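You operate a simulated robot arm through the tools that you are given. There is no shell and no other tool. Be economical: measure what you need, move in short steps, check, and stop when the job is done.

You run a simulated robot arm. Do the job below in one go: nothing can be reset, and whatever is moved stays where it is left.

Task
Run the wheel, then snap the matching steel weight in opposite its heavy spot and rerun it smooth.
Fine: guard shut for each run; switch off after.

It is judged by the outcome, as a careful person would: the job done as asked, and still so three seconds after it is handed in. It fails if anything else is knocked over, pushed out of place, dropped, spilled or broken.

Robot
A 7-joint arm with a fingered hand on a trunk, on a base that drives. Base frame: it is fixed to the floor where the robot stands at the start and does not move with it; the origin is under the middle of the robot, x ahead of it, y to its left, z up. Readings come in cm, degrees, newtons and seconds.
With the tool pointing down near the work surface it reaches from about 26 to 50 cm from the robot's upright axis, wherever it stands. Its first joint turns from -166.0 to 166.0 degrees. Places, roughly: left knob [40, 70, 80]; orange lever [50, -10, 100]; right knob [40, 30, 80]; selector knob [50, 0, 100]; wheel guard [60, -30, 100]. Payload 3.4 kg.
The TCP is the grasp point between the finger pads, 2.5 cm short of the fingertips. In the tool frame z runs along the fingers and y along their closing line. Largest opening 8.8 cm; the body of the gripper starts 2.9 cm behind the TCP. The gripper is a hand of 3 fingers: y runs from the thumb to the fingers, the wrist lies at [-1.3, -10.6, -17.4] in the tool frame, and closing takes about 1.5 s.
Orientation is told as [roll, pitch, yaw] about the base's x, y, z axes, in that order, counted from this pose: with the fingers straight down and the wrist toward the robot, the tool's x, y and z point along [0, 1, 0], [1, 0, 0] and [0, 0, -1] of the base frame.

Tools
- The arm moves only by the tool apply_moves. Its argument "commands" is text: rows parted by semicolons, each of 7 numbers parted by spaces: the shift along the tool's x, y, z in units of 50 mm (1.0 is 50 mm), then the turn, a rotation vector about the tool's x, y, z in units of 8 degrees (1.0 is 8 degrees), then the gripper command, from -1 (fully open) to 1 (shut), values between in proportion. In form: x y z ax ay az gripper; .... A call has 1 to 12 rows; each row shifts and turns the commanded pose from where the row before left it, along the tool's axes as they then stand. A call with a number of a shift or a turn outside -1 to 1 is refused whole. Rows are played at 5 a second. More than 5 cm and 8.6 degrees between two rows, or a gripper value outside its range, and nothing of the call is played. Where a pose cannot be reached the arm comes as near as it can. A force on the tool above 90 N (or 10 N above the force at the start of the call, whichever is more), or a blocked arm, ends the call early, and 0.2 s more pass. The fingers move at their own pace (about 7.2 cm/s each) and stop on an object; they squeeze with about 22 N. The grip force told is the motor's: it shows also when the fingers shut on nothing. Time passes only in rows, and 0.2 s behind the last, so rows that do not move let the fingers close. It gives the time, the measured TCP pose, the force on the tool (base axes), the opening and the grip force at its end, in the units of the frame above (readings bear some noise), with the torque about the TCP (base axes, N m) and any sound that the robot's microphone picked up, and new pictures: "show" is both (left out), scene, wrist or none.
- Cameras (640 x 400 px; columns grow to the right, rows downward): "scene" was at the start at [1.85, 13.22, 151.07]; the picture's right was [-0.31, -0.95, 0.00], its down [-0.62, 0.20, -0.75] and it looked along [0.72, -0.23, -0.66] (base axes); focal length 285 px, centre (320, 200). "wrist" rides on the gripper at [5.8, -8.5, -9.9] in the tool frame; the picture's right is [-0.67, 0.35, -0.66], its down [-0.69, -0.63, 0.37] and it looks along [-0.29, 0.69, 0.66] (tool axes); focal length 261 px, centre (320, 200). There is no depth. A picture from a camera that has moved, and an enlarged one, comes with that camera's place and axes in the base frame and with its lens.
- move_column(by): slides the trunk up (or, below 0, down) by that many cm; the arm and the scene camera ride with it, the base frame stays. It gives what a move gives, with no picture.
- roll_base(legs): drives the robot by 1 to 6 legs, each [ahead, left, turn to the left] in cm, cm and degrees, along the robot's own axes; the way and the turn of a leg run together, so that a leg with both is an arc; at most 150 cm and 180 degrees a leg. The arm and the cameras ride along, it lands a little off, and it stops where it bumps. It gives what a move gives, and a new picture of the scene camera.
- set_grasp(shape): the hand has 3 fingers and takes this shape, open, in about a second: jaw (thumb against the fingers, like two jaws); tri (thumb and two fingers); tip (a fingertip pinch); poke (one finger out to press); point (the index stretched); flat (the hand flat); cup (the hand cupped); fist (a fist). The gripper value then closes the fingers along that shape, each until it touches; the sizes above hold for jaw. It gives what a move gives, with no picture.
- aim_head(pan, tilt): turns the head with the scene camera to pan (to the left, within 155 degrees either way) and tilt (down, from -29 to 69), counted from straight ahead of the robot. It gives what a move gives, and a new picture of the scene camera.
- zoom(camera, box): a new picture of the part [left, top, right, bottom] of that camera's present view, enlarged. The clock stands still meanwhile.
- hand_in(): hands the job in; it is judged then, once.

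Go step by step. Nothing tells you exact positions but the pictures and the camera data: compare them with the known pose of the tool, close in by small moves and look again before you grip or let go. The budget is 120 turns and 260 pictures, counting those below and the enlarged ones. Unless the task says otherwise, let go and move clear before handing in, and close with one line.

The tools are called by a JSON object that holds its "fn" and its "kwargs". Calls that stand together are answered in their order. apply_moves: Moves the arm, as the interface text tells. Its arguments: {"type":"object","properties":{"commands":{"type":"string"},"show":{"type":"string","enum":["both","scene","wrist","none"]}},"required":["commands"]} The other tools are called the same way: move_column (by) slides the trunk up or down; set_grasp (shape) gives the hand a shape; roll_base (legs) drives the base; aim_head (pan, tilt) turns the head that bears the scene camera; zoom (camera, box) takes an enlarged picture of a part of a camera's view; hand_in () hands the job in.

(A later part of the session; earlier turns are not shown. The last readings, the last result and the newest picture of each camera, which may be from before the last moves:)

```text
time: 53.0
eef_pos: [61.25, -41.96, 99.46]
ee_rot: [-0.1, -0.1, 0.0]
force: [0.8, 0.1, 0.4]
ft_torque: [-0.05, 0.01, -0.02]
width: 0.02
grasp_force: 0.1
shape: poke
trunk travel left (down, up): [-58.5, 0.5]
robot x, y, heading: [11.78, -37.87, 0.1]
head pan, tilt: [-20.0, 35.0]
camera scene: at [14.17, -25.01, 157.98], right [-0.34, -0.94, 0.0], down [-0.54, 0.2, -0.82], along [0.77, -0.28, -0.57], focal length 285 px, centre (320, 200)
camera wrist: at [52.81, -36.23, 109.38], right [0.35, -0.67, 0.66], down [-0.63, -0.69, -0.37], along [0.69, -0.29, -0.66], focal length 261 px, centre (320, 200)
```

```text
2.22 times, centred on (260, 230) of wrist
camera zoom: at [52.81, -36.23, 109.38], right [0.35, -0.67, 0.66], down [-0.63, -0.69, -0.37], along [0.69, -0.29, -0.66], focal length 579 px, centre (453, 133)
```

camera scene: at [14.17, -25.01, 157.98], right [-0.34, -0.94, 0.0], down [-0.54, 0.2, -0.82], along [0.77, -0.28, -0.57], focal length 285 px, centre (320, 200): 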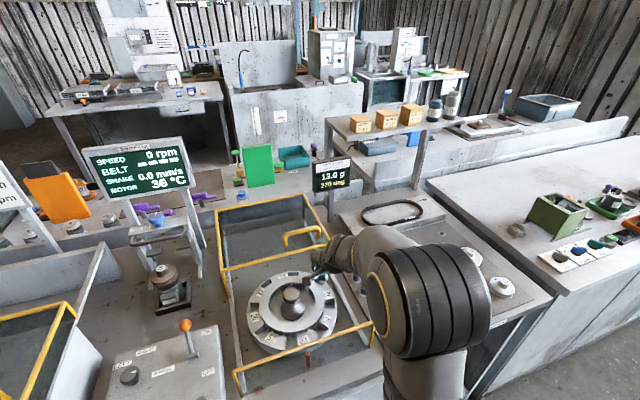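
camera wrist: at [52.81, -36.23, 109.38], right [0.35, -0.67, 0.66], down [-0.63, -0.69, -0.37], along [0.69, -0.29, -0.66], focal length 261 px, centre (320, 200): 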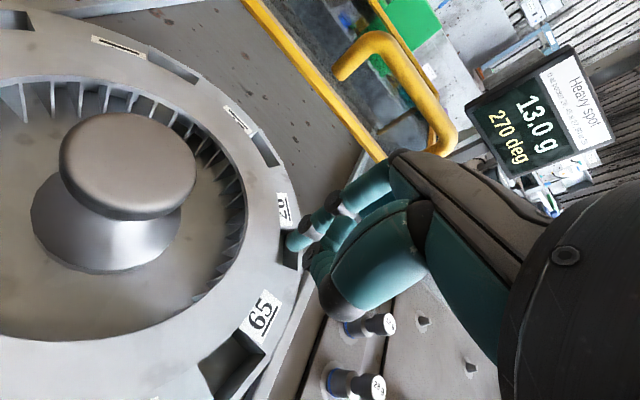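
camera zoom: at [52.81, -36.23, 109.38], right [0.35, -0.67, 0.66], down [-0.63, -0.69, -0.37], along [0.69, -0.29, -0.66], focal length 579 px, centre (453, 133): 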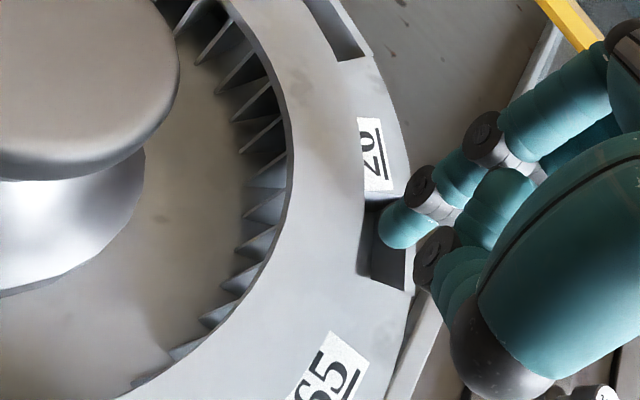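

The fingertip is over pocket 26. I lower it about 2 cm into the pocket.

{"fn": "apply_moves", "kwargs": {"commands": "0.04 0 0.2 0 0 0 -1;0 0 0.15 0 0 0 -1;0 0 0.1 0 0 0 -1;0 0 0 0 0 0 -1", "show": "wrist"}}

{"fn": "zoom", "kwargs": {"camera": "scene", "box": [270, 230, 370, 320]}}

```text
time: 54.0
eef_pos: [61.16, -41.65, 97.74]
ee_rot: [-0.1, -0.5, 0.0]
force: [-1.2, 3.6, 53.2]
ft_torque: [0.25, 1.06, -0.08]
width: 0.02
grasp_force: 0.0
shape: poke
trunk travel left (down, up): [-58.5, 0.5]
robot x, y, heading: [12.21, -37.64, 0.2]
head pan, tilt: [-20.0, 35.0]
camera wrist: at [52.6, -35.96, 107.45], right [0.34, -0.67, 0.66], down [-0.63, -0.69, -0.37], along [0.7, -0.29, -0.65], focal length 261 px, centre (320, 200)
```

wrist: 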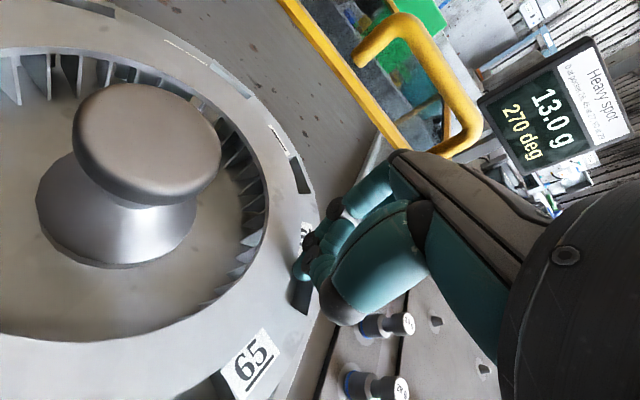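

```text
4.44 times, centred on (320, 275) of scene
camera zoom: at [13.66, -24.9, 158.01], right [-0.34, -0.94, 0.0], down [-0.54, 0.2, -0.82], along [0.77, -0.28, -0.57], focal length 1268 px, centre (320, -133)
```

zoom: 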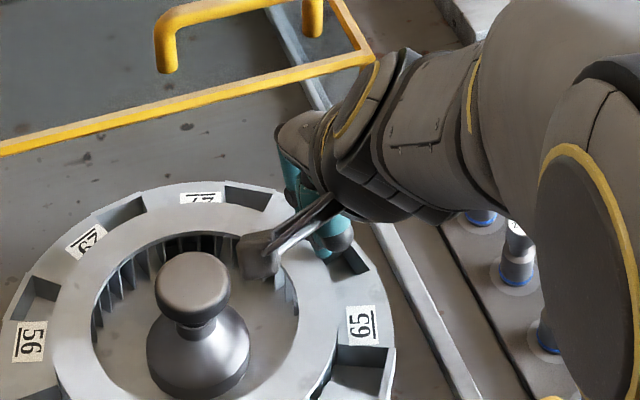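

Something other than the fingertip (the folded thumb) presses on the ring. I ease up to a light touch, then test a small clockwise drag.

{"fn": "apply_moves", "kwargs": {"commands": "0 0 -0.12 0 0 0 -1;0 0 0 0 0 0 -1;-0.09 -0.17 0 0 0 0 -1;-0.08 -0.18 0 0 0 0 -1;-0.06 -0.19 0 0 0 0 -1;0 0 0 0 0 0 -1", "show": "wrist"}}

{"fn": "zoom", "kwargs": {"camera": "scene", "box": [230, 230, 370, 360]}}

```text
time: 55.4
eef_pos: [58.48, -42.84, 97.79]
ee_rot: [0.0, 0.0, 0.0]
force: [-0.2, 0.1, -0.6]
ft_torque: [0.0, -0.02, 0.01]
width: 0.0
grasp_force: 0.1
shape: poke
trunk travel left (down, up): [-58.5, 0.5]
robot x, y, heading: [12.07, -37.95, -0.1]
head pan, tilt: [-20.0, 35.0]
camera wrist: at [50.11, -37.17, 107.75], right [0.35, -0.67, 0.66], down [-0.63, -0.69, -0.37], along [0.69, -0.28, -0.66], focal length 261 px, centre (320, 200)
```

wrist: 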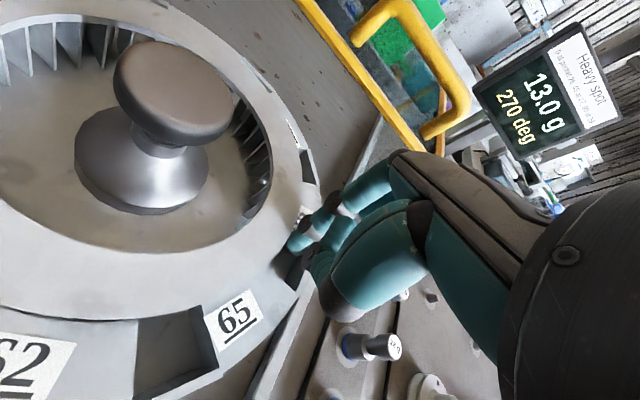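

```text
3.08 times, centred on (300, 295) of scene
camera zoom: at [14.18, -25.01, 157.98], right [-0.34, -0.94, 0.0], down [-0.54, 0.2, -0.82], along [0.77, -0.28, -0.57], focal length 878 px, centre (382, -92)
```

zoom: 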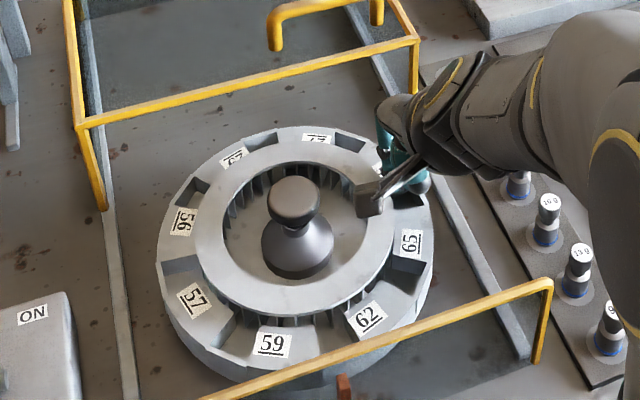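

The wheel turns freely with the finger. I continue the clockwise arc about the hub.

{"fn": "apply_moves", "kwargs": {"commands": "0.04 -0.3 0 0 0 0 -1;0.03 -0.33 0 0 0 0 -1;0.09 -0.32 0 0 0 0 -1;0.14 -0.3 0 0 0 0 -1;0.19 -0.27 0 0 0 0 -1;0.23 -0.23 0 0 0 0 -1;0 0 0 0 0 0 -1", "show": "wrist"}}

{"fn": "zoom", "kwargs": {"camera": "scene", "box": [230, 230, 370, 360]}}

```text
time: 57.0
eef_pos: [51.27, -39.64, 98.11]
ee_rot: [0.0, 0.1, 0.0]
force: [-3.3, -1.3, -0.7]
ft_torque: [-0.07, 0.02, 0.01]
width: 0.0
grasp_force: 0.0
shape: poke
out of reach, approached as far as the arm can: row 5, 6
trunk travel left (down, up): [-58.5, 0.5]
robot x, y, heading: [12.29, -37.97, -0.4]
head pan, tilt: [-20.0, 35.0]
camera wrist: at [42.99, -33.92, 108.04], right [0.35, -0.67, 0.66], down [-0.63, -0.69, -0.36], along [0.69, -0.28, -0.66], focal length 261 px, centre (320, 200)
```

wrist: 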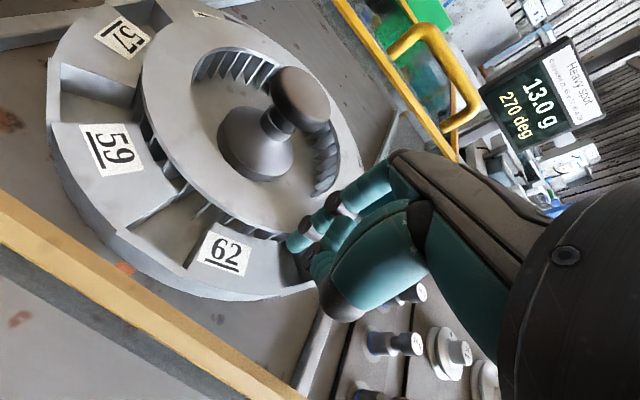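

```text
3.08 times, centred on (300, 295) of scene
camera zoom: at [14.14, -25.05, 157.98], right [-0.34, -0.94, 0.0], down [-0.54, 0.2, -0.82], along [0.77, -0.28, -0.57], focal length 878 px, centre (382, -92)
```

zoom: 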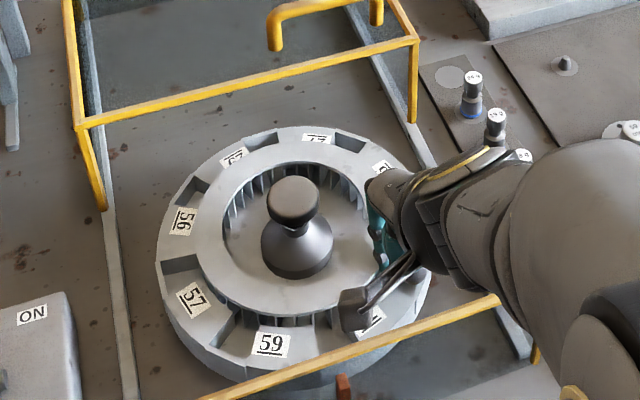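

The finger slipped out after about 30° of turning, leaving pocket 29 at roughly -2° (far side). I rise and try the "point" shape for a deeper dip.

{"fn": "apply_moves", "kwargs": {"commands": "0 0 -1 0 0 0 -1;0 0.7 -0.2 0 0 0 -1;0 0.9 0 0 0 0 -1;0 0.8 0 0 0 0 -1", "show": "none"}}

{"fn": "set_grasp", "kwargs": {"shape": "point"}}

{"fn": "apply_moves", "kwargs": {"commands": "0 0 0.5 0 0 0 -1;0 0 0 0 0 0 -1"}}

{"fn": "zoom", "kwargs": {"camera": "wrist", "box": [200, 140, 400, 320]}}

{"fn": "zoom", "kwargs": {"camera": "scene", "box": [230, 230, 370, 360]}}

```text
time: 58.0
eef_pos: [63.6, -39.57, 104.18]
ee_rot: [0.0, -0.1, -0.1]
force: [0.4, 0.1, 0.2]
ft_torque: [-0.01, -0.02, 0.02]
width: 0.0
grasp_force: 0.0
shape: poke
trunk travel left (down, up): [-58.5, 0.5]
robot x, y, heading: [12.32, -37.83, 0.0]
head pan, tilt: [-20.0, 35.0]
```

```text
time: 58.9
eef_pos: [63.49, -39.6, 104.19]
ee_rot: [0.1, 0.0, 0.0]
force: [-0.5, -0.2, -0.1]
ft_torque: [-0.03, 0.02, -0.01]
width: 0.01
grasp_force: 0.0
shape: point
trunk travel left (down, up): [-58.5, 0.5]
robot x, y, heading: [11.98, -37.67, 0.2]
head pan, tilt: [-20.0, 35.0]
```

```text
time: 59.5
eef_pos: [63.53, -39.69, 101.73]
ee_rot: [0.0, 0.0, -0.1]
force: [-0.6, -0.7, 0.0]
ft_torque: [-0.01, 0.03, 0.0]
width: 0.01
grasp_force: 0.0
shape: point
trunk travel left (down, up): [-58.5, 0.5]
robot x, y, heading: [11.91, -37.97, -0.2]
head pan, tilt: [-20.0, 35.0]
camera scene: at [14.18, -25.02, 157.98], right [-0.34, -0.94, 0.0], down [-0.54, 0.2, -0.82], along [0.77, -0.28, -0.57], focal length 285 px, centre (320, 200)
camera wrist: at [55.05, -33.84, 111.56], right [0.35, -0.67, 0.66], down [-0.63, -0.69, -0.37], along [0.7, -0.28, -0.66], focal length 261 px, centre (320, 200)
```

scene: 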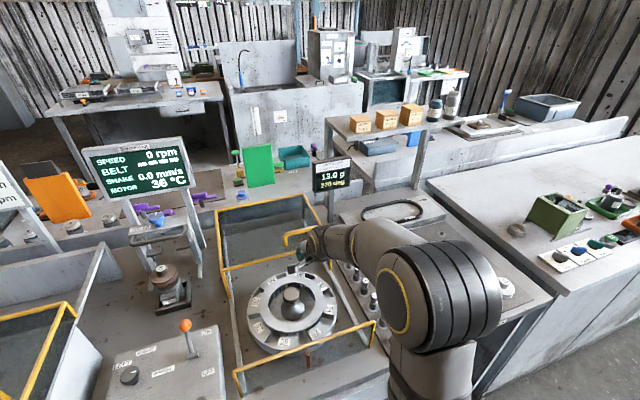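
wrist: 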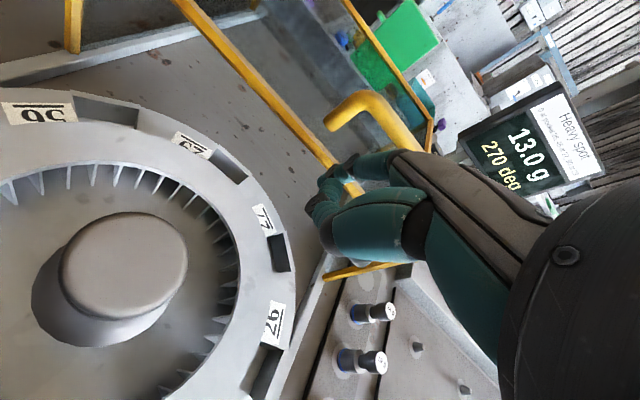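

```text
2.22 times, centred on (300, 230) of wrist
camera zoom: at [55.05, -33.84, 111.56], right [0.35, -0.67, 0.66], down [-0.63, -0.69, -0.37], along [0.7, -0.28, -0.66], focal length 579 px, centre (364, 133)
```

zoom: 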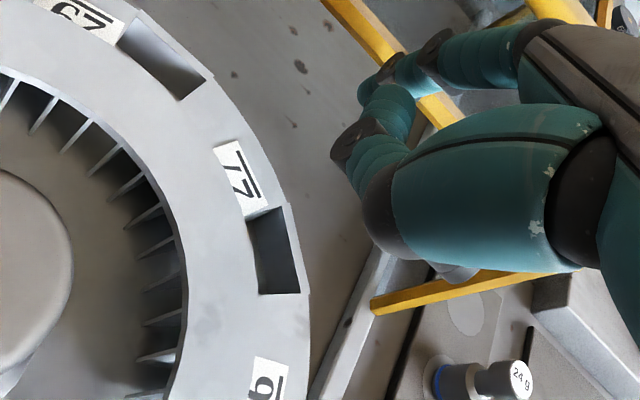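

```text
3.08 times, centred on (300, 295) of scene
camera zoom: at [14.18, -25.02, 157.98], right [-0.34, -0.94, 0.0], down [-0.54, 0.2, -0.82], along [0.77, -0.28, -0.57], focal length 878 px, centre (382, -92)
```

zoom: 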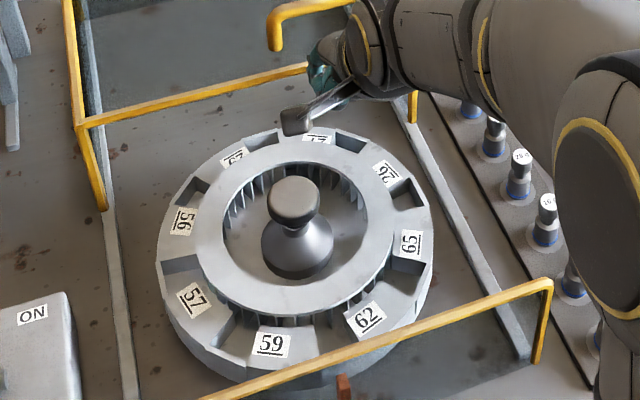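

The point shape isn't longer, so I'll drag the wheel by light friction with closed jaw tips. First I lower the trunk by 6 cm for better near reach, keeping the hand clear.

{"fn": "apply_moves", "kwargs": {"commands": "0 -0.5 -1 0 0 0 -1;0 0 -0.8 0 0 0 -1", "show": "none"}}

{"fn": "move_column", "kwargs": {"by": -6}}

{"fn": "set_grasp", "kwargs": {"shape": "jaw"}}

{"fn": "apply_moves", "kwargs": {"commands": "0 0 0 0 0 0 1;-0.36 -0.05 0 0 0 0 1;0 0 0 0 0 0 1;0 0 0 0 0 0 1;0 0 0 0 0 0 1;0 0 0 0 0 0 1;0 0 0 0 0 0 1"}}

```text
refused: row 1 steps farther than a row can; nothing moved
```

```text
time: 60.5
eef_pos: [63.33, -39.53, 96.0]
ee_rot: [0.0, -0.4, 0.1]
force: [-3.9, 3.7, 18.5]
ft_torque: [0.27, -0.24, 0.1]
width: 0.0
grasp_force: 0.0
shape: point
trunk travel left (down, up): [-52.5, 6.5]
robot x, y, heading: [12.14, -38.1, -0.1]
head pan, tilt: [-20.0, 35.0]
```

```text
time: 61.4
eef_pos: [63.21, -39.92, 95.74]
ee_rot: [0.0, -0.2, -0.1]
force: [2.2, -19.2, 27.0]
ft_torque: [-0.32, 1.33, 0.8]
width: 8.77
grasp_force: 0.0
shape: jaw
trunk travel left (down, up): [-52.5, 6.5]
robot x, y, heading: [12.1, -37.94, -0.1]
head pan, tilt: [-20.0, 35.0]
```

```text
time: 63.0
eef_pos: [63.07, -41.51, 96.1]
ee_rot: [-0.1, -0.4, 0.0]
force: [3.1, 2.1, 48.2]
ft_torque: [-0.64, 2.65, -0.34]
width: 7.45
grasp_force: 21.6
shape: jaw
trunk travel left (down, up): [-52.5, 6.5]
robot x, y, heading: [11.79, -38.27, 0.1]
head pan, tilt: [-20.0, 35.0]
camera scene: at [13.8, -24.93, 151.99], right [-0.34, -0.94, 0.0], down [-0.54, 0.2, -0.82], along [0.77, -0.28, -0.57], focal length 285 px, centre (320, 200)
camera wrist: at [54.63, -35.64, 105.9], right [0.34, -0.67, 0.66], down [-0.63, -0.69, -0.37], along [0.7, -0.29, -0.65], focal length 261 px, centre (320, 200)
```

scene: 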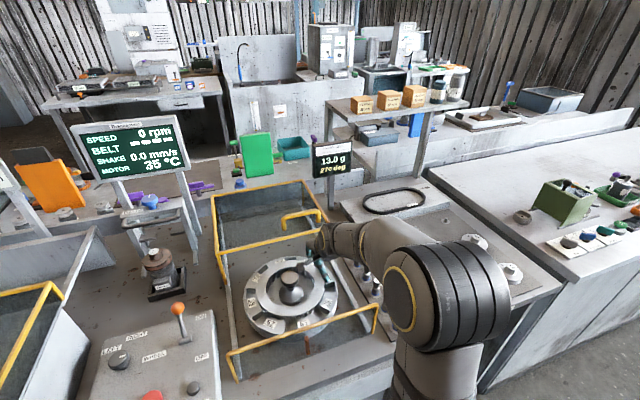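
wrist: 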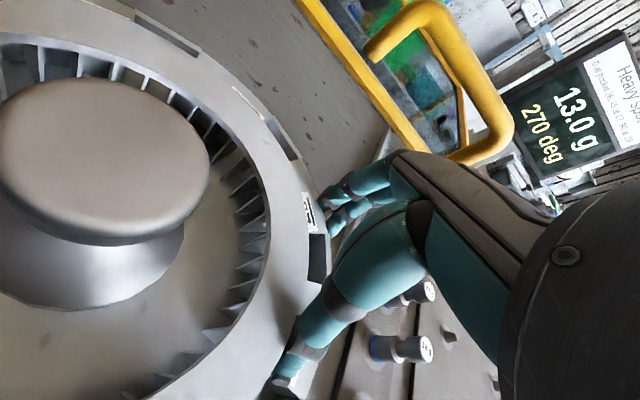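

A refused raise let the trunk bring the hand down onto the wheel; forces stayed modest. I lift straight up now.

{"fn": "apply_moves", "kwargs": {"commands": "0 0 -0.5 0 0 0 0.7;0 0 -0.9 0 0 0 0.7;0 0 -0.9 0 0 0 1;0 0 0 0 0 0 1;0 0 0 0 0 0 1;0 0 0 0 0 0 1;0 0 0 0 0 0 1"}}

{"fn": "zoom", "kwargs": {"camera": "scene", "box": [210, 220, 370, 370]}}

```text
time: 64.6
eef_pos: [63.12, -41.38, 107.29]
ee_rot: [0.0, -0.1, -0.1]
force: [0.7, -0.9, 0.3]
ft_torque: [0.0, 0.0, -0.01]
width: 1.2
grasp_force: 22.1
shape: jaw
trunk travel left (down, up): [-52.5, 6.5]
robot x, y, heading: [12.54, -37.68, 0.2]
head pan, tilt: [-20.0, 35.0]
camera scene: at [14.19, -25.01, 151.98], right [-0.34, -0.94, 0.0], down [-0.54, 0.2, -0.82], along [0.77, -0.28, -0.57], focal length 285 px, centre (320, 200)
camera wrist: at [54.71, -35.59, 117.14], right [0.35, -0.67, 0.66], down [-0.63, -0.69, -0.37], along [0.69, -0.28, -0.66], focal length 261 px, centre (320, 200)
```

scene: 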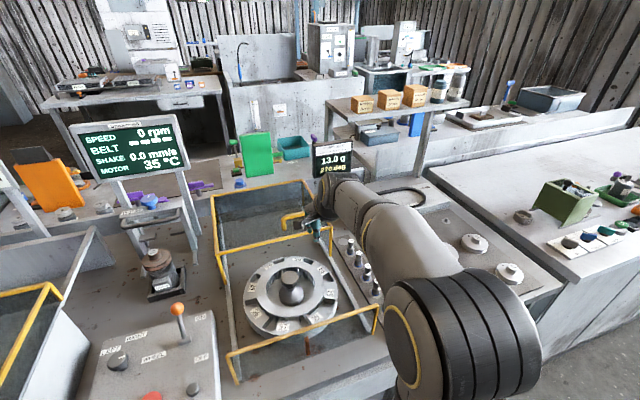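
wrist: 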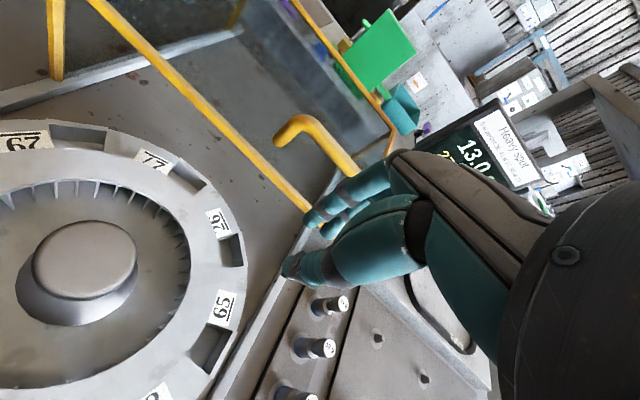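

```text
2.67 times, centred on (290, 295) of scene
camera zoom: at [14.19, -25.01, 151.98], right [-0.34, -0.94, 0.0], down [-0.54, 0.2, -0.82], along [0.77, -0.28, -0.57], focal length 761 px, centre (400, -53)
```

zoom: 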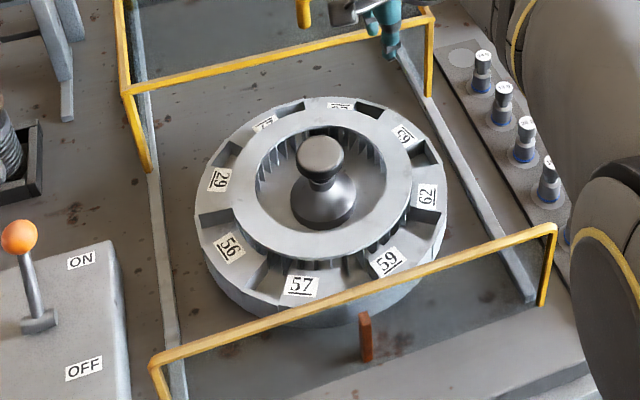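

No harm done; the wheel got turned the other way, and pocket 29 is now at about +48°. I continue counterclockwise: closed tips onto the rim's near-right side, light press, then drag.

{"fn": "apply_moves", "kwargs": {"commands": "-0.05 -0.8 0 0 0 0 1;-0.05 -0.8 0 0 0 0 1;0 0 0.9 0 0 0 1;0 0 0.7 0 0 0 1;0 0 0 0 0 0 1", "show": "wrist"}}

```text
time: 65.8
eef_pos: [55.18, -41.97, 99.1]
ee_rot: [0.0, -0.1, 0.0]
force: [-0.2, 0.0, 1.4]
ft_torque: [0.01, -0.05, 0.02]
width: 1.19
grasp_force: 21.4
shape: jaw
trunk travel left (down, up): [-52.5, 6.5]
robot x, y, heading: [11.98, -37.76, -0.1]
head pan, tilt: [-20.0, 35.0]
camera wrist: at [46.74, -36.16, 108.98], right [0.35, -0.67, 0.66], down [-0.63, -0.69, -0.37], along [0.7, -0.29, -0.66], focal length 261 px, centre (320, 200)
```

wrist: 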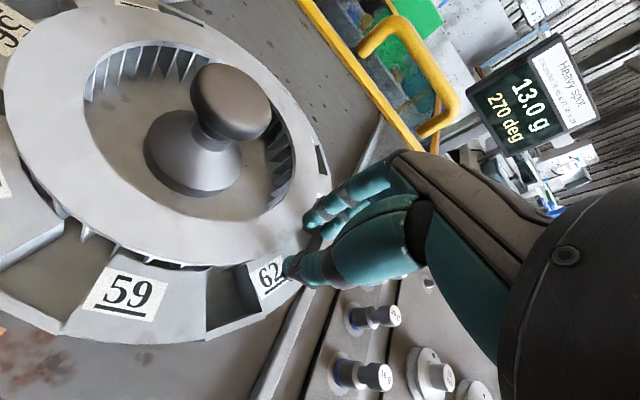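

The tips hover just over the rim by label 62. I press lightly.

{"fn": "apply_moves", "kwargs": {"commands": "0 0 0.08 0 0 0 1;0 0 0.06 0 0 0 1;0 0 0 0 0 0 1", "show": "none"}}

```text
time: 66.6
eef_pos: [55.12, -41.91, 98.7]
ee_rot: [-0.1, -0.5, 0.0]
force: [0.4, 1.7, 36.3]
ft_torque: [0.36, -1.56, 0.17]
width: 3.08
grasp_force: 21.5
shape: jaw
trunk travel left (down, up): [-52.5, 6.5]
robot x, y, heading: [12.21, -37.65, -0.0]
head pan, tilt: [-20.0, 35.0]
```

{"fn": "apply_moves", "kwargs": {"commands": "0 0 -0.04 0 0 0 1;-0.05 0.32 0 0 0 0 1;0 0.32 0 0 0 0 1;0.06 0.32 0 0 0 0 1;0.11 0.3 0 0 0 0 1;0.16 0.28 0 0 0 0 1;0.21 0.25 0 0 0 0 1;0 0 0 0 0 0 1", "show": "wrist"}}

{"fn": "zoom", "kwargs": {"camera": "scene", "box": [210, 220, 370, 370]}}

```text
time: 68.4
eef_pos: [64.12, -39.48, 98.68]
ee_rot: [0.1, 0.0, 0.0]
force: [2.9, -4.1, 2.0]
ft_torque: [-0.13, -0.08, 0.07]
width: 1.13
grasp_force: 21.7
shape: jaw
trunk travel left (down, up): [-52.5, 6.5]
robot x, y, heading: [12.21, -38.14, 0.1]
head pan, tilt: [-20.0, 35.0]
camera wrist: at [55.8, -33.77, 108.54], right [0.35, -0.67, 0.66], down [-0.63, -0.69, -0.37], along [0.69, -0.28, -0.66], focal length 261 px, centre (320, 200)
```

wrist: 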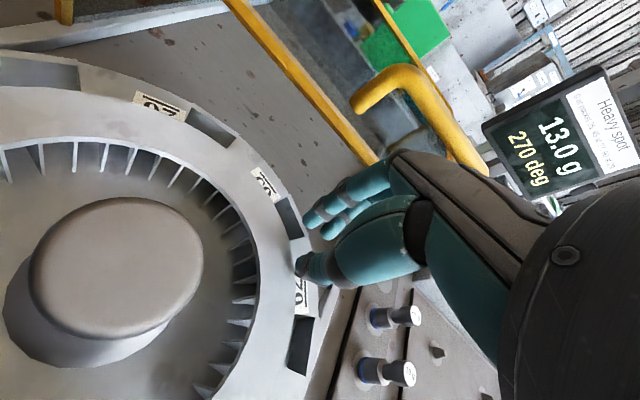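

```text
2.67 times, centred on (290, 295) of scene
camera zoom: at [14.25, -25.11, 151.98], right [-0.34, -0.94, 0.0], down [-0.54, 0.2, -0.82], along [0.77, -0.28, -0.57], focal length 761 px, centre (400, -53)
```

zoom: 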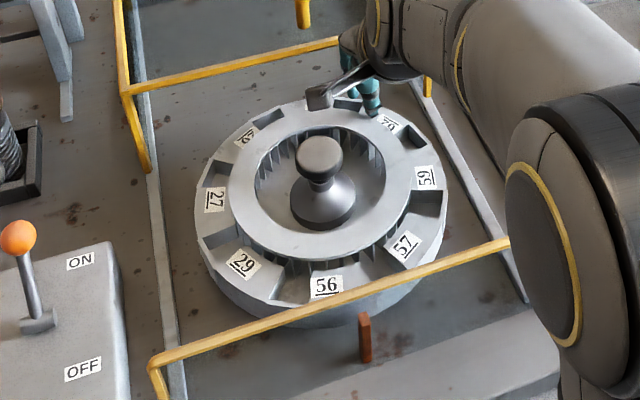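

Pocket 29 is now at about (55.2, -23.9), well placed. I lift and go to the 13 g weight near (48.5, -54.7).

{"fn": "apply_moves", "kwargs": {"commands": "0 0 -0.9 0 0 0 1;0 0 -0.9 0 0 0 0.15;-0.61 -0.62 0 0 0 0 0.15;-0.61 -0.62 0 0 0 0 0.15;-0.61 -0.62 0 0 0 0 0.15;-0.61 -0.62 0 0 0 0 0.15;-0.61 -0.64 0 0 0 0 0.15;0 0 0 0 0 0 0.15"}}

{"fn": "zoom", "kwargs": {"camera": "wrist", "box": [160, 200, 360, 380]}}

{"fn": "zoom", "kwargs": {"camera": "scene", "box": [330, 220, 450, 370]}}

```text
time: 70.2
eef_pos: [48.46, -54.81, 107.6]
ee_rot: [0.0, 0.1, 0.0]
force: [0.1, 0.4, -0.5]
ft_torque: [-0.01, 0.01, 0.01]
width: 3.73
grasp_force: 0.1
shape: jaw
trunk travel left (down, up): [-52.5, 6.5]
robot x, y, heading: [11.88, -37.74, -0.3]
head pan, tilt: [-20.0, 35.0]
camera scene: at [14.18, -25.02, 151.98], right [-0.34, -0.94, 0.0], down [-0.54, 0.2, -0.82], along [0.77, -0.28, -0.57], focal length 285 px, centre (320, 200)
camera wrist: at [40.03, -49.0, 117.56], right [0.35, -0.67, 0.66], down [-0.63, -0.69, -0.37], along [0.69, -0.28, -0.66], focal length 261 px, centre (320, 200)
```

scene: 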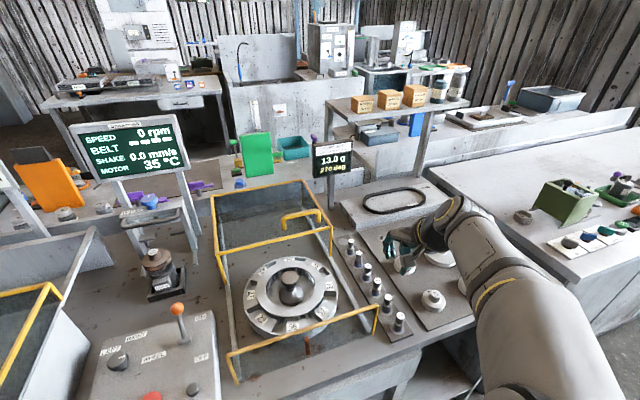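
wrist: 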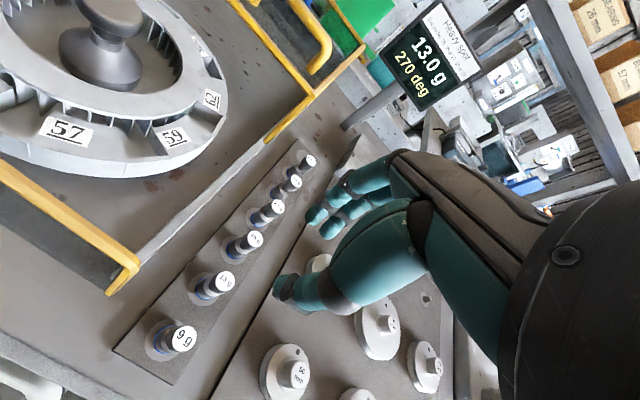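

```text
2.22 times, centred on (260, 290) of wrist
camera zoom: at [40.03, -49.0, 117.56], right [0.35, -0.67, 0.66], down [-0.63, -0.69, -0.37], along [0.69, -0.28, -0.66], focal length 579 px, centre (453, 0)
```

zoom: 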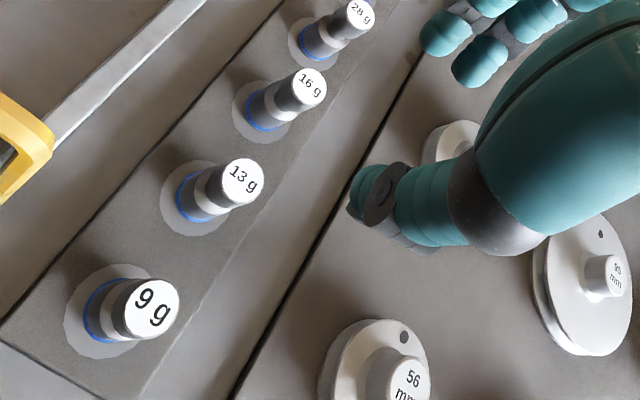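

```text
2.67 times, centred on (390, 295) of scene
camera zoom: at [14.18, -25.02, 151.98], right [-0.34, -0.94, 0.0], down [-0.54, 0.2, -0.82], along [0.77, -0.28, -0.57], focal length 761 px, centre (133, -53)
```

zoom: 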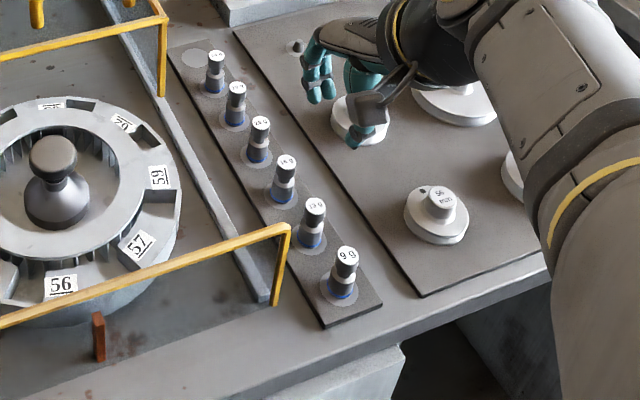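

Both views agree: the 13 g weight's top is at (48.5, -54.8, 94), directly under the hand. I lower around it.

{"fn": "apply_moves", "kwargs": {"commands": "0 0 0.9 0 0 0 0.15;0 0 0.9 0 0 0 0.15;0 0 0.5 0 0 0 0.15;0 0 0 0 0 0 0.15"}}

{"fn": "zoom", "kwargs": {"camera": "wrist", "box": [160, 150, 400, 350]}}

{"fn": "zoom", "kwargs": {"camera": "scene", "box": [330, 220, 450, 370]}}

```text
time: 71.2
eef_pos: [48.48, -54.63, 96.24]
ee_rot: [0.0, 0.0, 0.1]
force: [0.5, -0.1, -0.2]
ft_torque: [0.0, 0.01, -0.03]
width: 3.71
grasp_force: 0.1
shape: jaw
trunk travel left (down, up): [-52.5, 6.5]
robot x, y, heading: [12.13, -38.08, 0.2]
head pan, tilt: [-20.0, 35.0]
camera scene: at [14.18, -25.02, 151.98], right [-0.34, -0.94, 0.0], down [-0.54, 0.2, -0.82], along [0.77, -0.28, -0.57], focal length 285 px, centre (320, 200)
camera wrist: at [40.1, -48.87, 106.0], right [0.35, -0.67, 0.66], down [-0.63, -0.69, -0.37], along [0.69, -0.28, -0.66], focal length 261 px, centre (320, 200)
```

scene: 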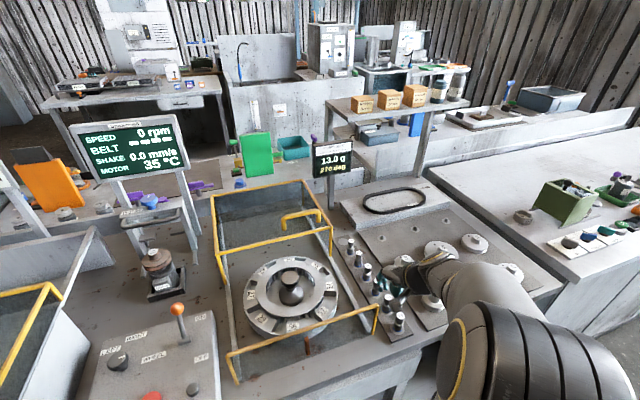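
wrist: 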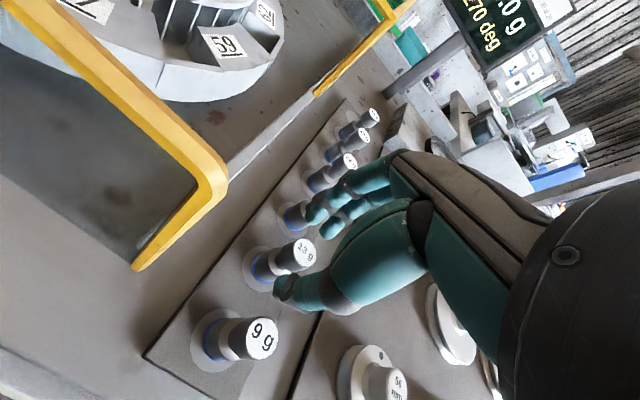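

```text
2.00 times, centred on (280, 250) of wrist
camera zoom: at [40.1, -48.87, 106.0], right [0.35, -0.67, 0.66], down [-0.63, -0.69, -0.37], along [0.69, -0.28, -0.66], focal length 521 px, centre (400, 100)
```

zoom: 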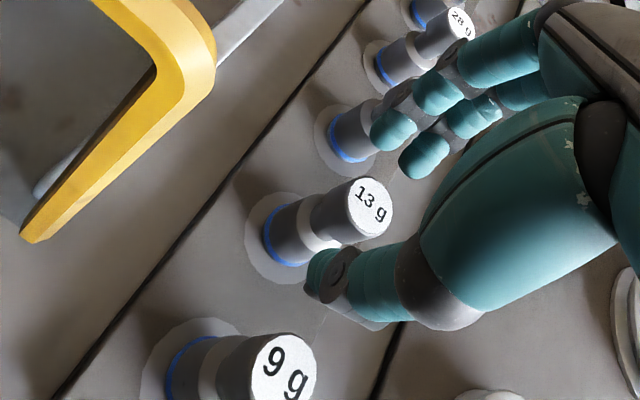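

```text
2.67 times, centred on (390, 295) of scene
camera zoom: at [14.18, -25.02, 151.98], right [-0.34, -0.94, 0.0], down [-0.54, 0.2, -0.82], along [0.77, -0.28, -0.57], focal length 761 px, centre (133, -53)
```

zoom: 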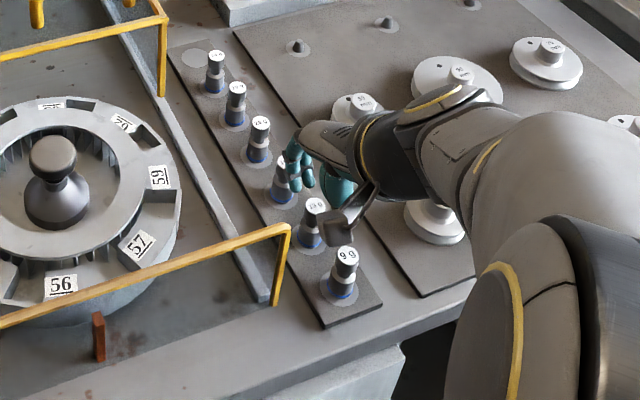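

Centered well. Lower to grip height and close.

{"fn": "apply_moves", "kwargs": {"commands": "-0.04 0.02 0.4 0 0 0 0.15;0 0 0.24 0 0 0 0.15;0 0 0 0 0 0 0.15;0 0 0 0 0 0 1;0 0 0 0 0 0 1;0 0 0 0 0 0 1;0 0 0 0 0 0 1;0 0 0 0 0 0 1"}}

{"fn": "zoom", "kwargs": {"camera": "wrist", "box": [160, 150, 400, 350]}}

```text
time: 73.0
eef_pos: [48.6, -54.94, 92.89]
ee_rot: [0.0, -0.1, 0.0]
force: [-0.3, 0.0, -0.3]
ft_torque: [-0.01, 0.0, 0.02]
width: 1.29
grasp_force: 22.0
shape: jaw
trunk travel left (down, up): [-52.5, 6.5]
robot x, y, heading: [12.1, -38.12, 0.1]
head pan, tilt: [-20.0, 35.0]
camera scene: at [14.19, -25.02, 151.98], right [-0.34, -0.94, 0.0], down [-0.54, 0.2, -0.82], along [0.77, -0.28, -0.57], focal length 285 px, centre (320, 200)
camera wrist: at [40.27, -49.11, 102.81], right [0.35, -0.67, 0.66], down [-0.63, -0.69, -0.37], along [0.69, -0.28, -0.66], focal length 261 px, centre (320, 200)
```

scene: 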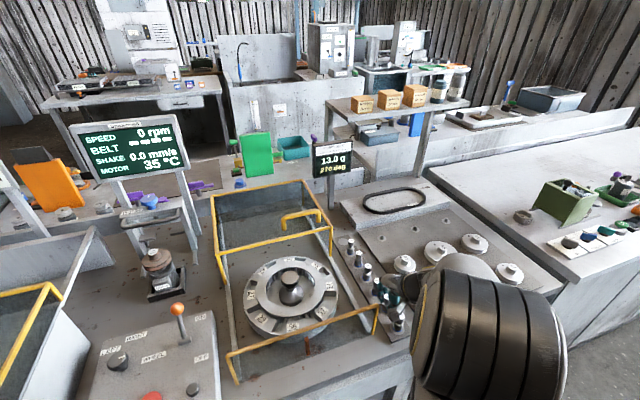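
wrist: 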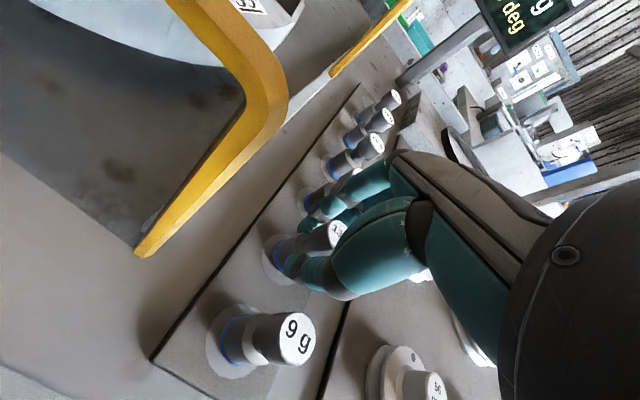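

```text
2.00 times, centred on (280, 250) of wrist
camera zoom: at [40.27, -49.11, 102.81], right [0.35, -0.67, 0.66], down [-0.63, -0.69, -0.37], along [0.69, -0.28, -0.66], focal length 521 px, centre (400, 100)
```

zoom: 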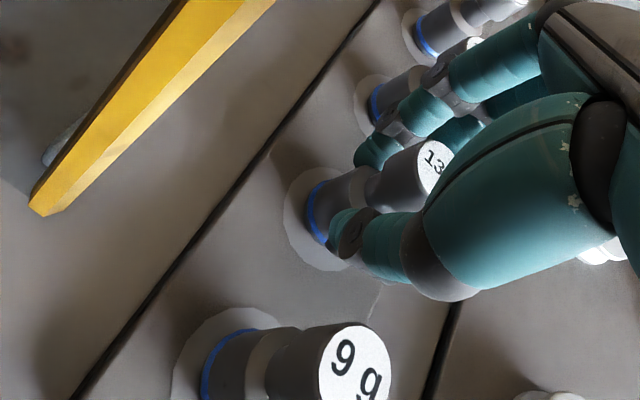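

The fingers hold the 13 g weight at its waist. I lift straight up.

{"fn": "apply_moves", "kwargs": {"commands": "0 0 -0.3 0 0 0 1;0 0 -0.6 0 0 0 1;0 0 -1 0 0 0 1;0 0 -1 0 0 0 1;0 0 -0.5 0 0 0 1"}}

{"fn": "zoom", "kwargs": {"camera": "wrist", "box": [200, 150, 400, 320]}}

```text
time: 74.2
eef_pos: [48.66, -54.87, 110.04]
ee_rot: [0.0, 0.0, -0.1]
force: [0.2, 0.2, 0.0]
ft_torque: [-0.04, 0.03, 0.02]
width: 1.27
grasp_force: 22.3
shape: jaw
trunk travel left (down, up): [-52.5, 6.5]
robot x, y, heading: [12.09, -37.75, 0.1]
head pan, tilt: [-20.0, 35.0]
camera scene: at [14.18, -25.01, 151.98], right [-0.34, -0.94, 0.0], down [-0.54, 0.2, -0.82], along [0.77, -0.28, -0.57], focal length 285 px, centre (320, 200)
camera wrist: at [40.22, -49.24, 119.95], right [0.35, -0.67, 0.66], down [-0.63, -0.69, -0.37], along [0.69, -0.29, -0.66], focal length 261 px, centre (320, 200)
```

scene: 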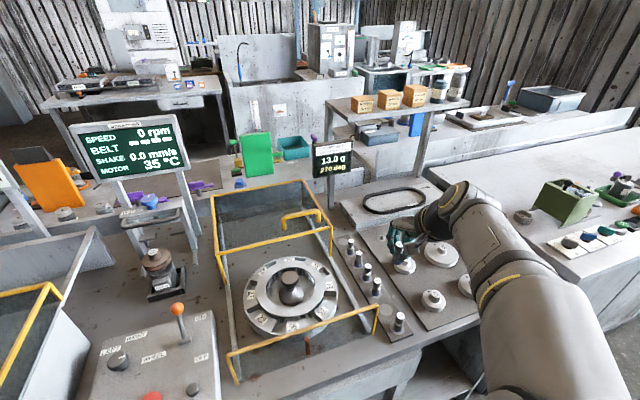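
wrist: 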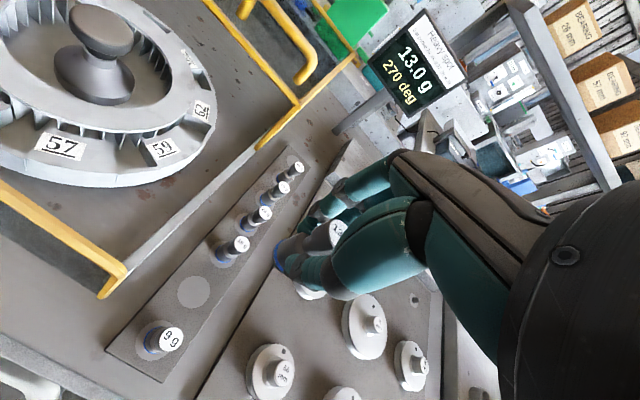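

```text
2.35 times, centred on (300, 235) of wrist
camera zoom: at [40.22, -49.24, 119.95], right [0.35, -0.67, 0.66], down [-0.63, -0.69, -0.37], along [0.69, -0.29, -0.66], focal length 613 px, centre (367, 118)
```

zoom: 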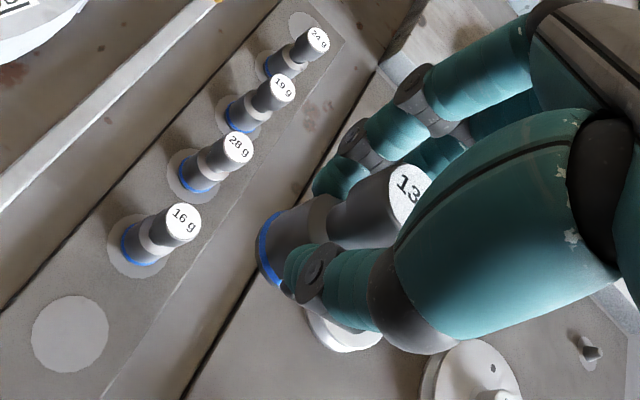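

The weight is held upright. I take a fresh close look at pocket 29 before carrying it there.

{"fn": "zoom", "kwargs": {"camera": "scene", "box": [230, 250, 350, 345]}}

{"fn": "apply_moves", "kwargs": {"commands": "0.78 0.15 -0.1 0 0 0 1;0.78 0.15 -0.1 0 0 0 1;0.78 0.15 -0.1 0 0 0 1;0.78 0.15 -0.1 0 0 0 1;0.78 0.15 0 0 0 0 1;0.78 0.15 0 0 0 0 1;0.78 0.15 0 0 0 0 1;0.74 0.15 0 0 0 0 1;0 0 0 0 0 0 1"}}

{"fn": "zoom", "kwargs": {"camera": "wrist", "box": [140, 160, 380, 400]}}

```text
4.21 times, centred on (290, 298) of scene
camera zoom: at [14.18, -25.01, 151.98], right [-0.34, -0.94, 0.0], down [-0.54, 0.2, -0.82], along [0.77, -0.28, -0.57], focal length 1201 px, centre (446, -210)
```

zoom: 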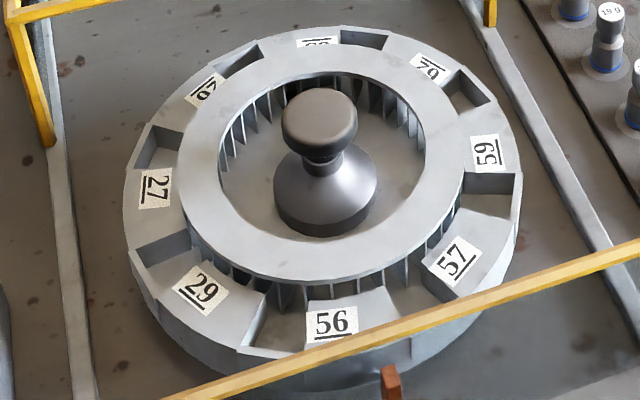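

```text
time: 76.2
eef_pos: [54.73, -23.81, 111.92]
ee_rot: [0.0, 0.0, 0.0]
force: [-0.5, -0.1, -0.6]
ft_torque: [-0.02, 0.0, -0.01]
width: 1.29
grasp_force: 21.9
shape: jaw
trunk travel left (down, up): [-52.5, 6.5]
robot x, y, heading: [12.14, -37.75, -0.1]
head pan, tilt: [-20.0, 35.0]
camera scene: at [14.18, -25.01, 151.98], right [-0.34, -0.94, 0.0], down [-0.54, 0.2, -0.82], along [0.77, -0.28, -0.57], focal length 285 px, centre (320, 200)
camera wrist: at [46.29, -18.1, 121.82], right [0.35, -0.67, 0.66], down [-0.63, -0.69, -0.37], along [0.69, -0.28, -0.66], focal length 261 px, centre (320, 200)
```

scene: 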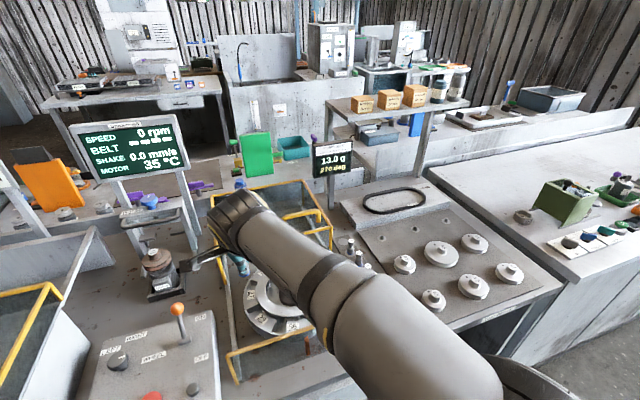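
wrist: 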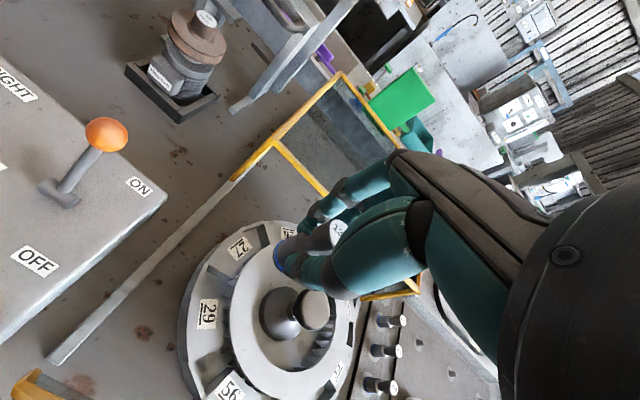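

```text
1.67 times, centred on (260, 280) of wrist
camera zoom: at [46.29, -18.1, 121.82], right [0.35, -0.67, 0.66], down [-0.63, -0.69, -0.37], along [0.69, -0.28, -0.66], focal length 434 px, centre (420, 67)
```

zoom: 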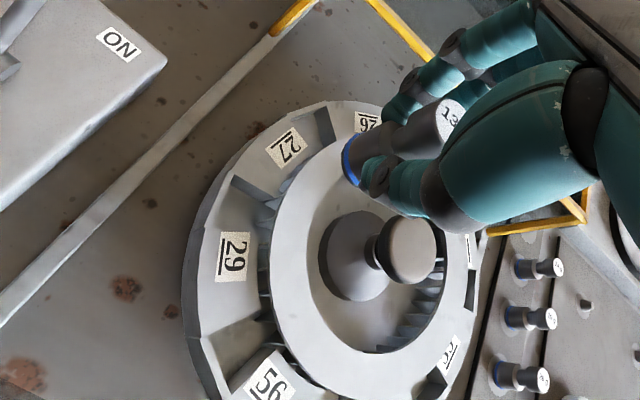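

Two views place pocket 29 at about (55.5, -24.0). I align and lower the weight to just above it.

{"fn": "apply_moves", "kwargs": {"commands": "-0.03 0.15 0.8 0 0 0 1;0 0 0.9 0 0 0 1;0 0 0 0 0 0 1"}}

{"fn": "zoom", "kwargs": {"camera": "wrist", "box": [180, 160, 380, 340]}}

{"fn": "zoom", "kwargs": {"camera": "scene", "box": [200, 220, 320, 350]}}

```text
time: 77.0
eef_pos: [55.46, -23.91, 103.38]
ee_rot: [-0.1, 0.0, 0.0]
force: [-0.3, 0.6, 0.1]
ft_torque: [-0.04, 0.01, -0.01]
width: 1.28
grasp_force: 21.9
shape: jaw
trunk travel left (down, up): [-52.5, 6.5]
robot x, y, heading: [12.25, -37.66, -0.1]
head pan, tilt: [-20.0, 35.0]
camera scene: at [14.18, -25.01, 151.98], right [-0.34, -0.94, 0.0], down [-0.54, 0.2, -0.82], along [0.77, -0.28, -0.57], focal length 285 px, centre (320, 200)
camera wrist: at [47.02, -18.3, 113.34], right [0.35, -0.67, 0.66], down [-0.63, -0.69, -0.37], along [0.69, -0.28, -0.66], focal length 261 px, centre (320, 200)
```

scene: 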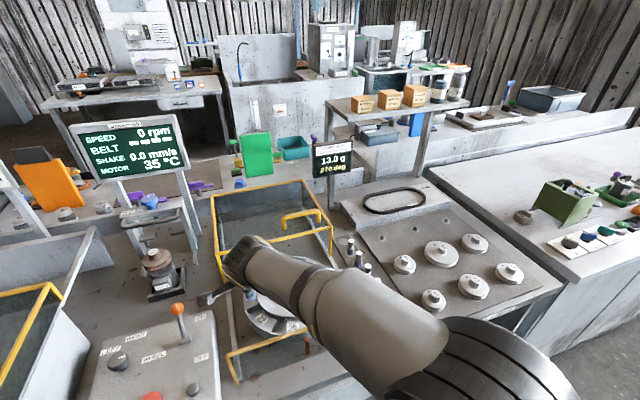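
wrist: 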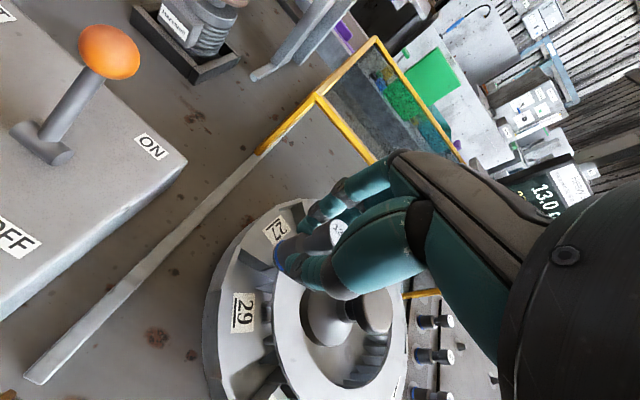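

```text
2.22 times, centred on (280, 250) of wrist
camera zoom: at [47.02, -18.3, 113.34], right [0.35, -0.67, 0.66], down [-0.63, -0.69, -0.37], along [0.69, -0.28, -0.66], focal length 579 px, centre (409, 89)
```

zoom: 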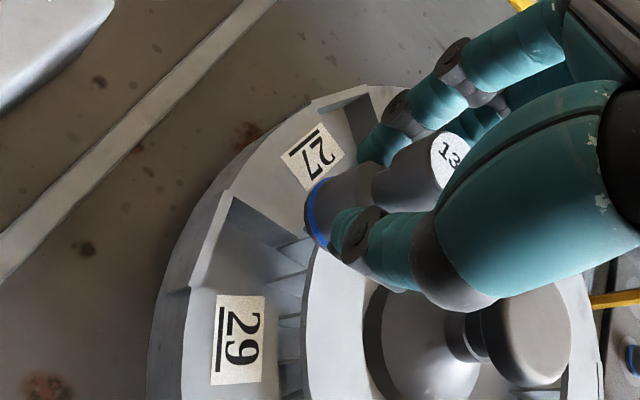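

```text
3.08 times, centred on (260, 285) of scene
camera zoom: at [14.18, -25.01, 151.98], right [-0.34, -0.94, 0.0], down [-0.54, 0.2, -0.82], along [0.77, -0.28, -0.57], focal length 878 px, centre (505, -62)
```

zoom: 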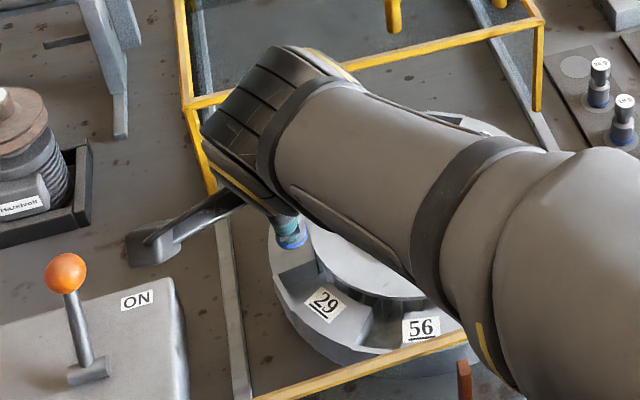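

The pocket is not much wider than the weight's foot, so I measure more closely.

{"fn": "zoom", "kwargs": {"camera": "scene", "box": [235, 255, 295, 300]}}

{"fn": "zoom", "kwargs": {"camera": "wrist", "box": [215, 200, 315, 290]}}

```text
8.89 times, centred on (265, 278) of scene
camera zoom: at [14.18, -25.01, 151.98], right [-0.34, -0.94, 0.0], down [-0.54, 0.2, -0.82], along [0.77, -0.28, -0.57], focal length 2535 px, centre (809, -489)
```

zoom: 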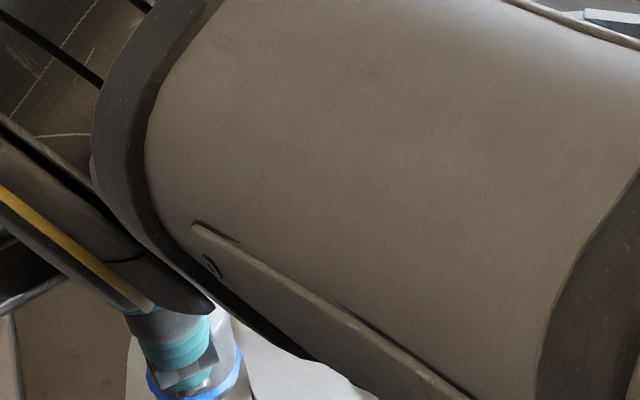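

```text
4.44 times, centred on (265, 245) of wrist
camera zoom: at [47.02, -18.3, 113.34], right [0.35, -0.67, 0.66], down [-0.63, -0.69, -0.37], along [0.69, -0.28, -0.66], focal length 1158 px, centre (564, 0)
```

zoom: 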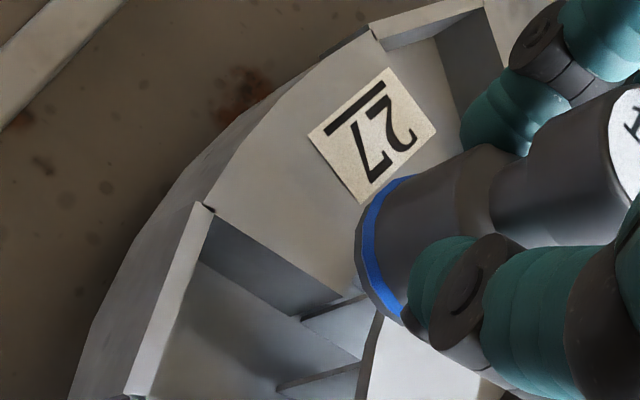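

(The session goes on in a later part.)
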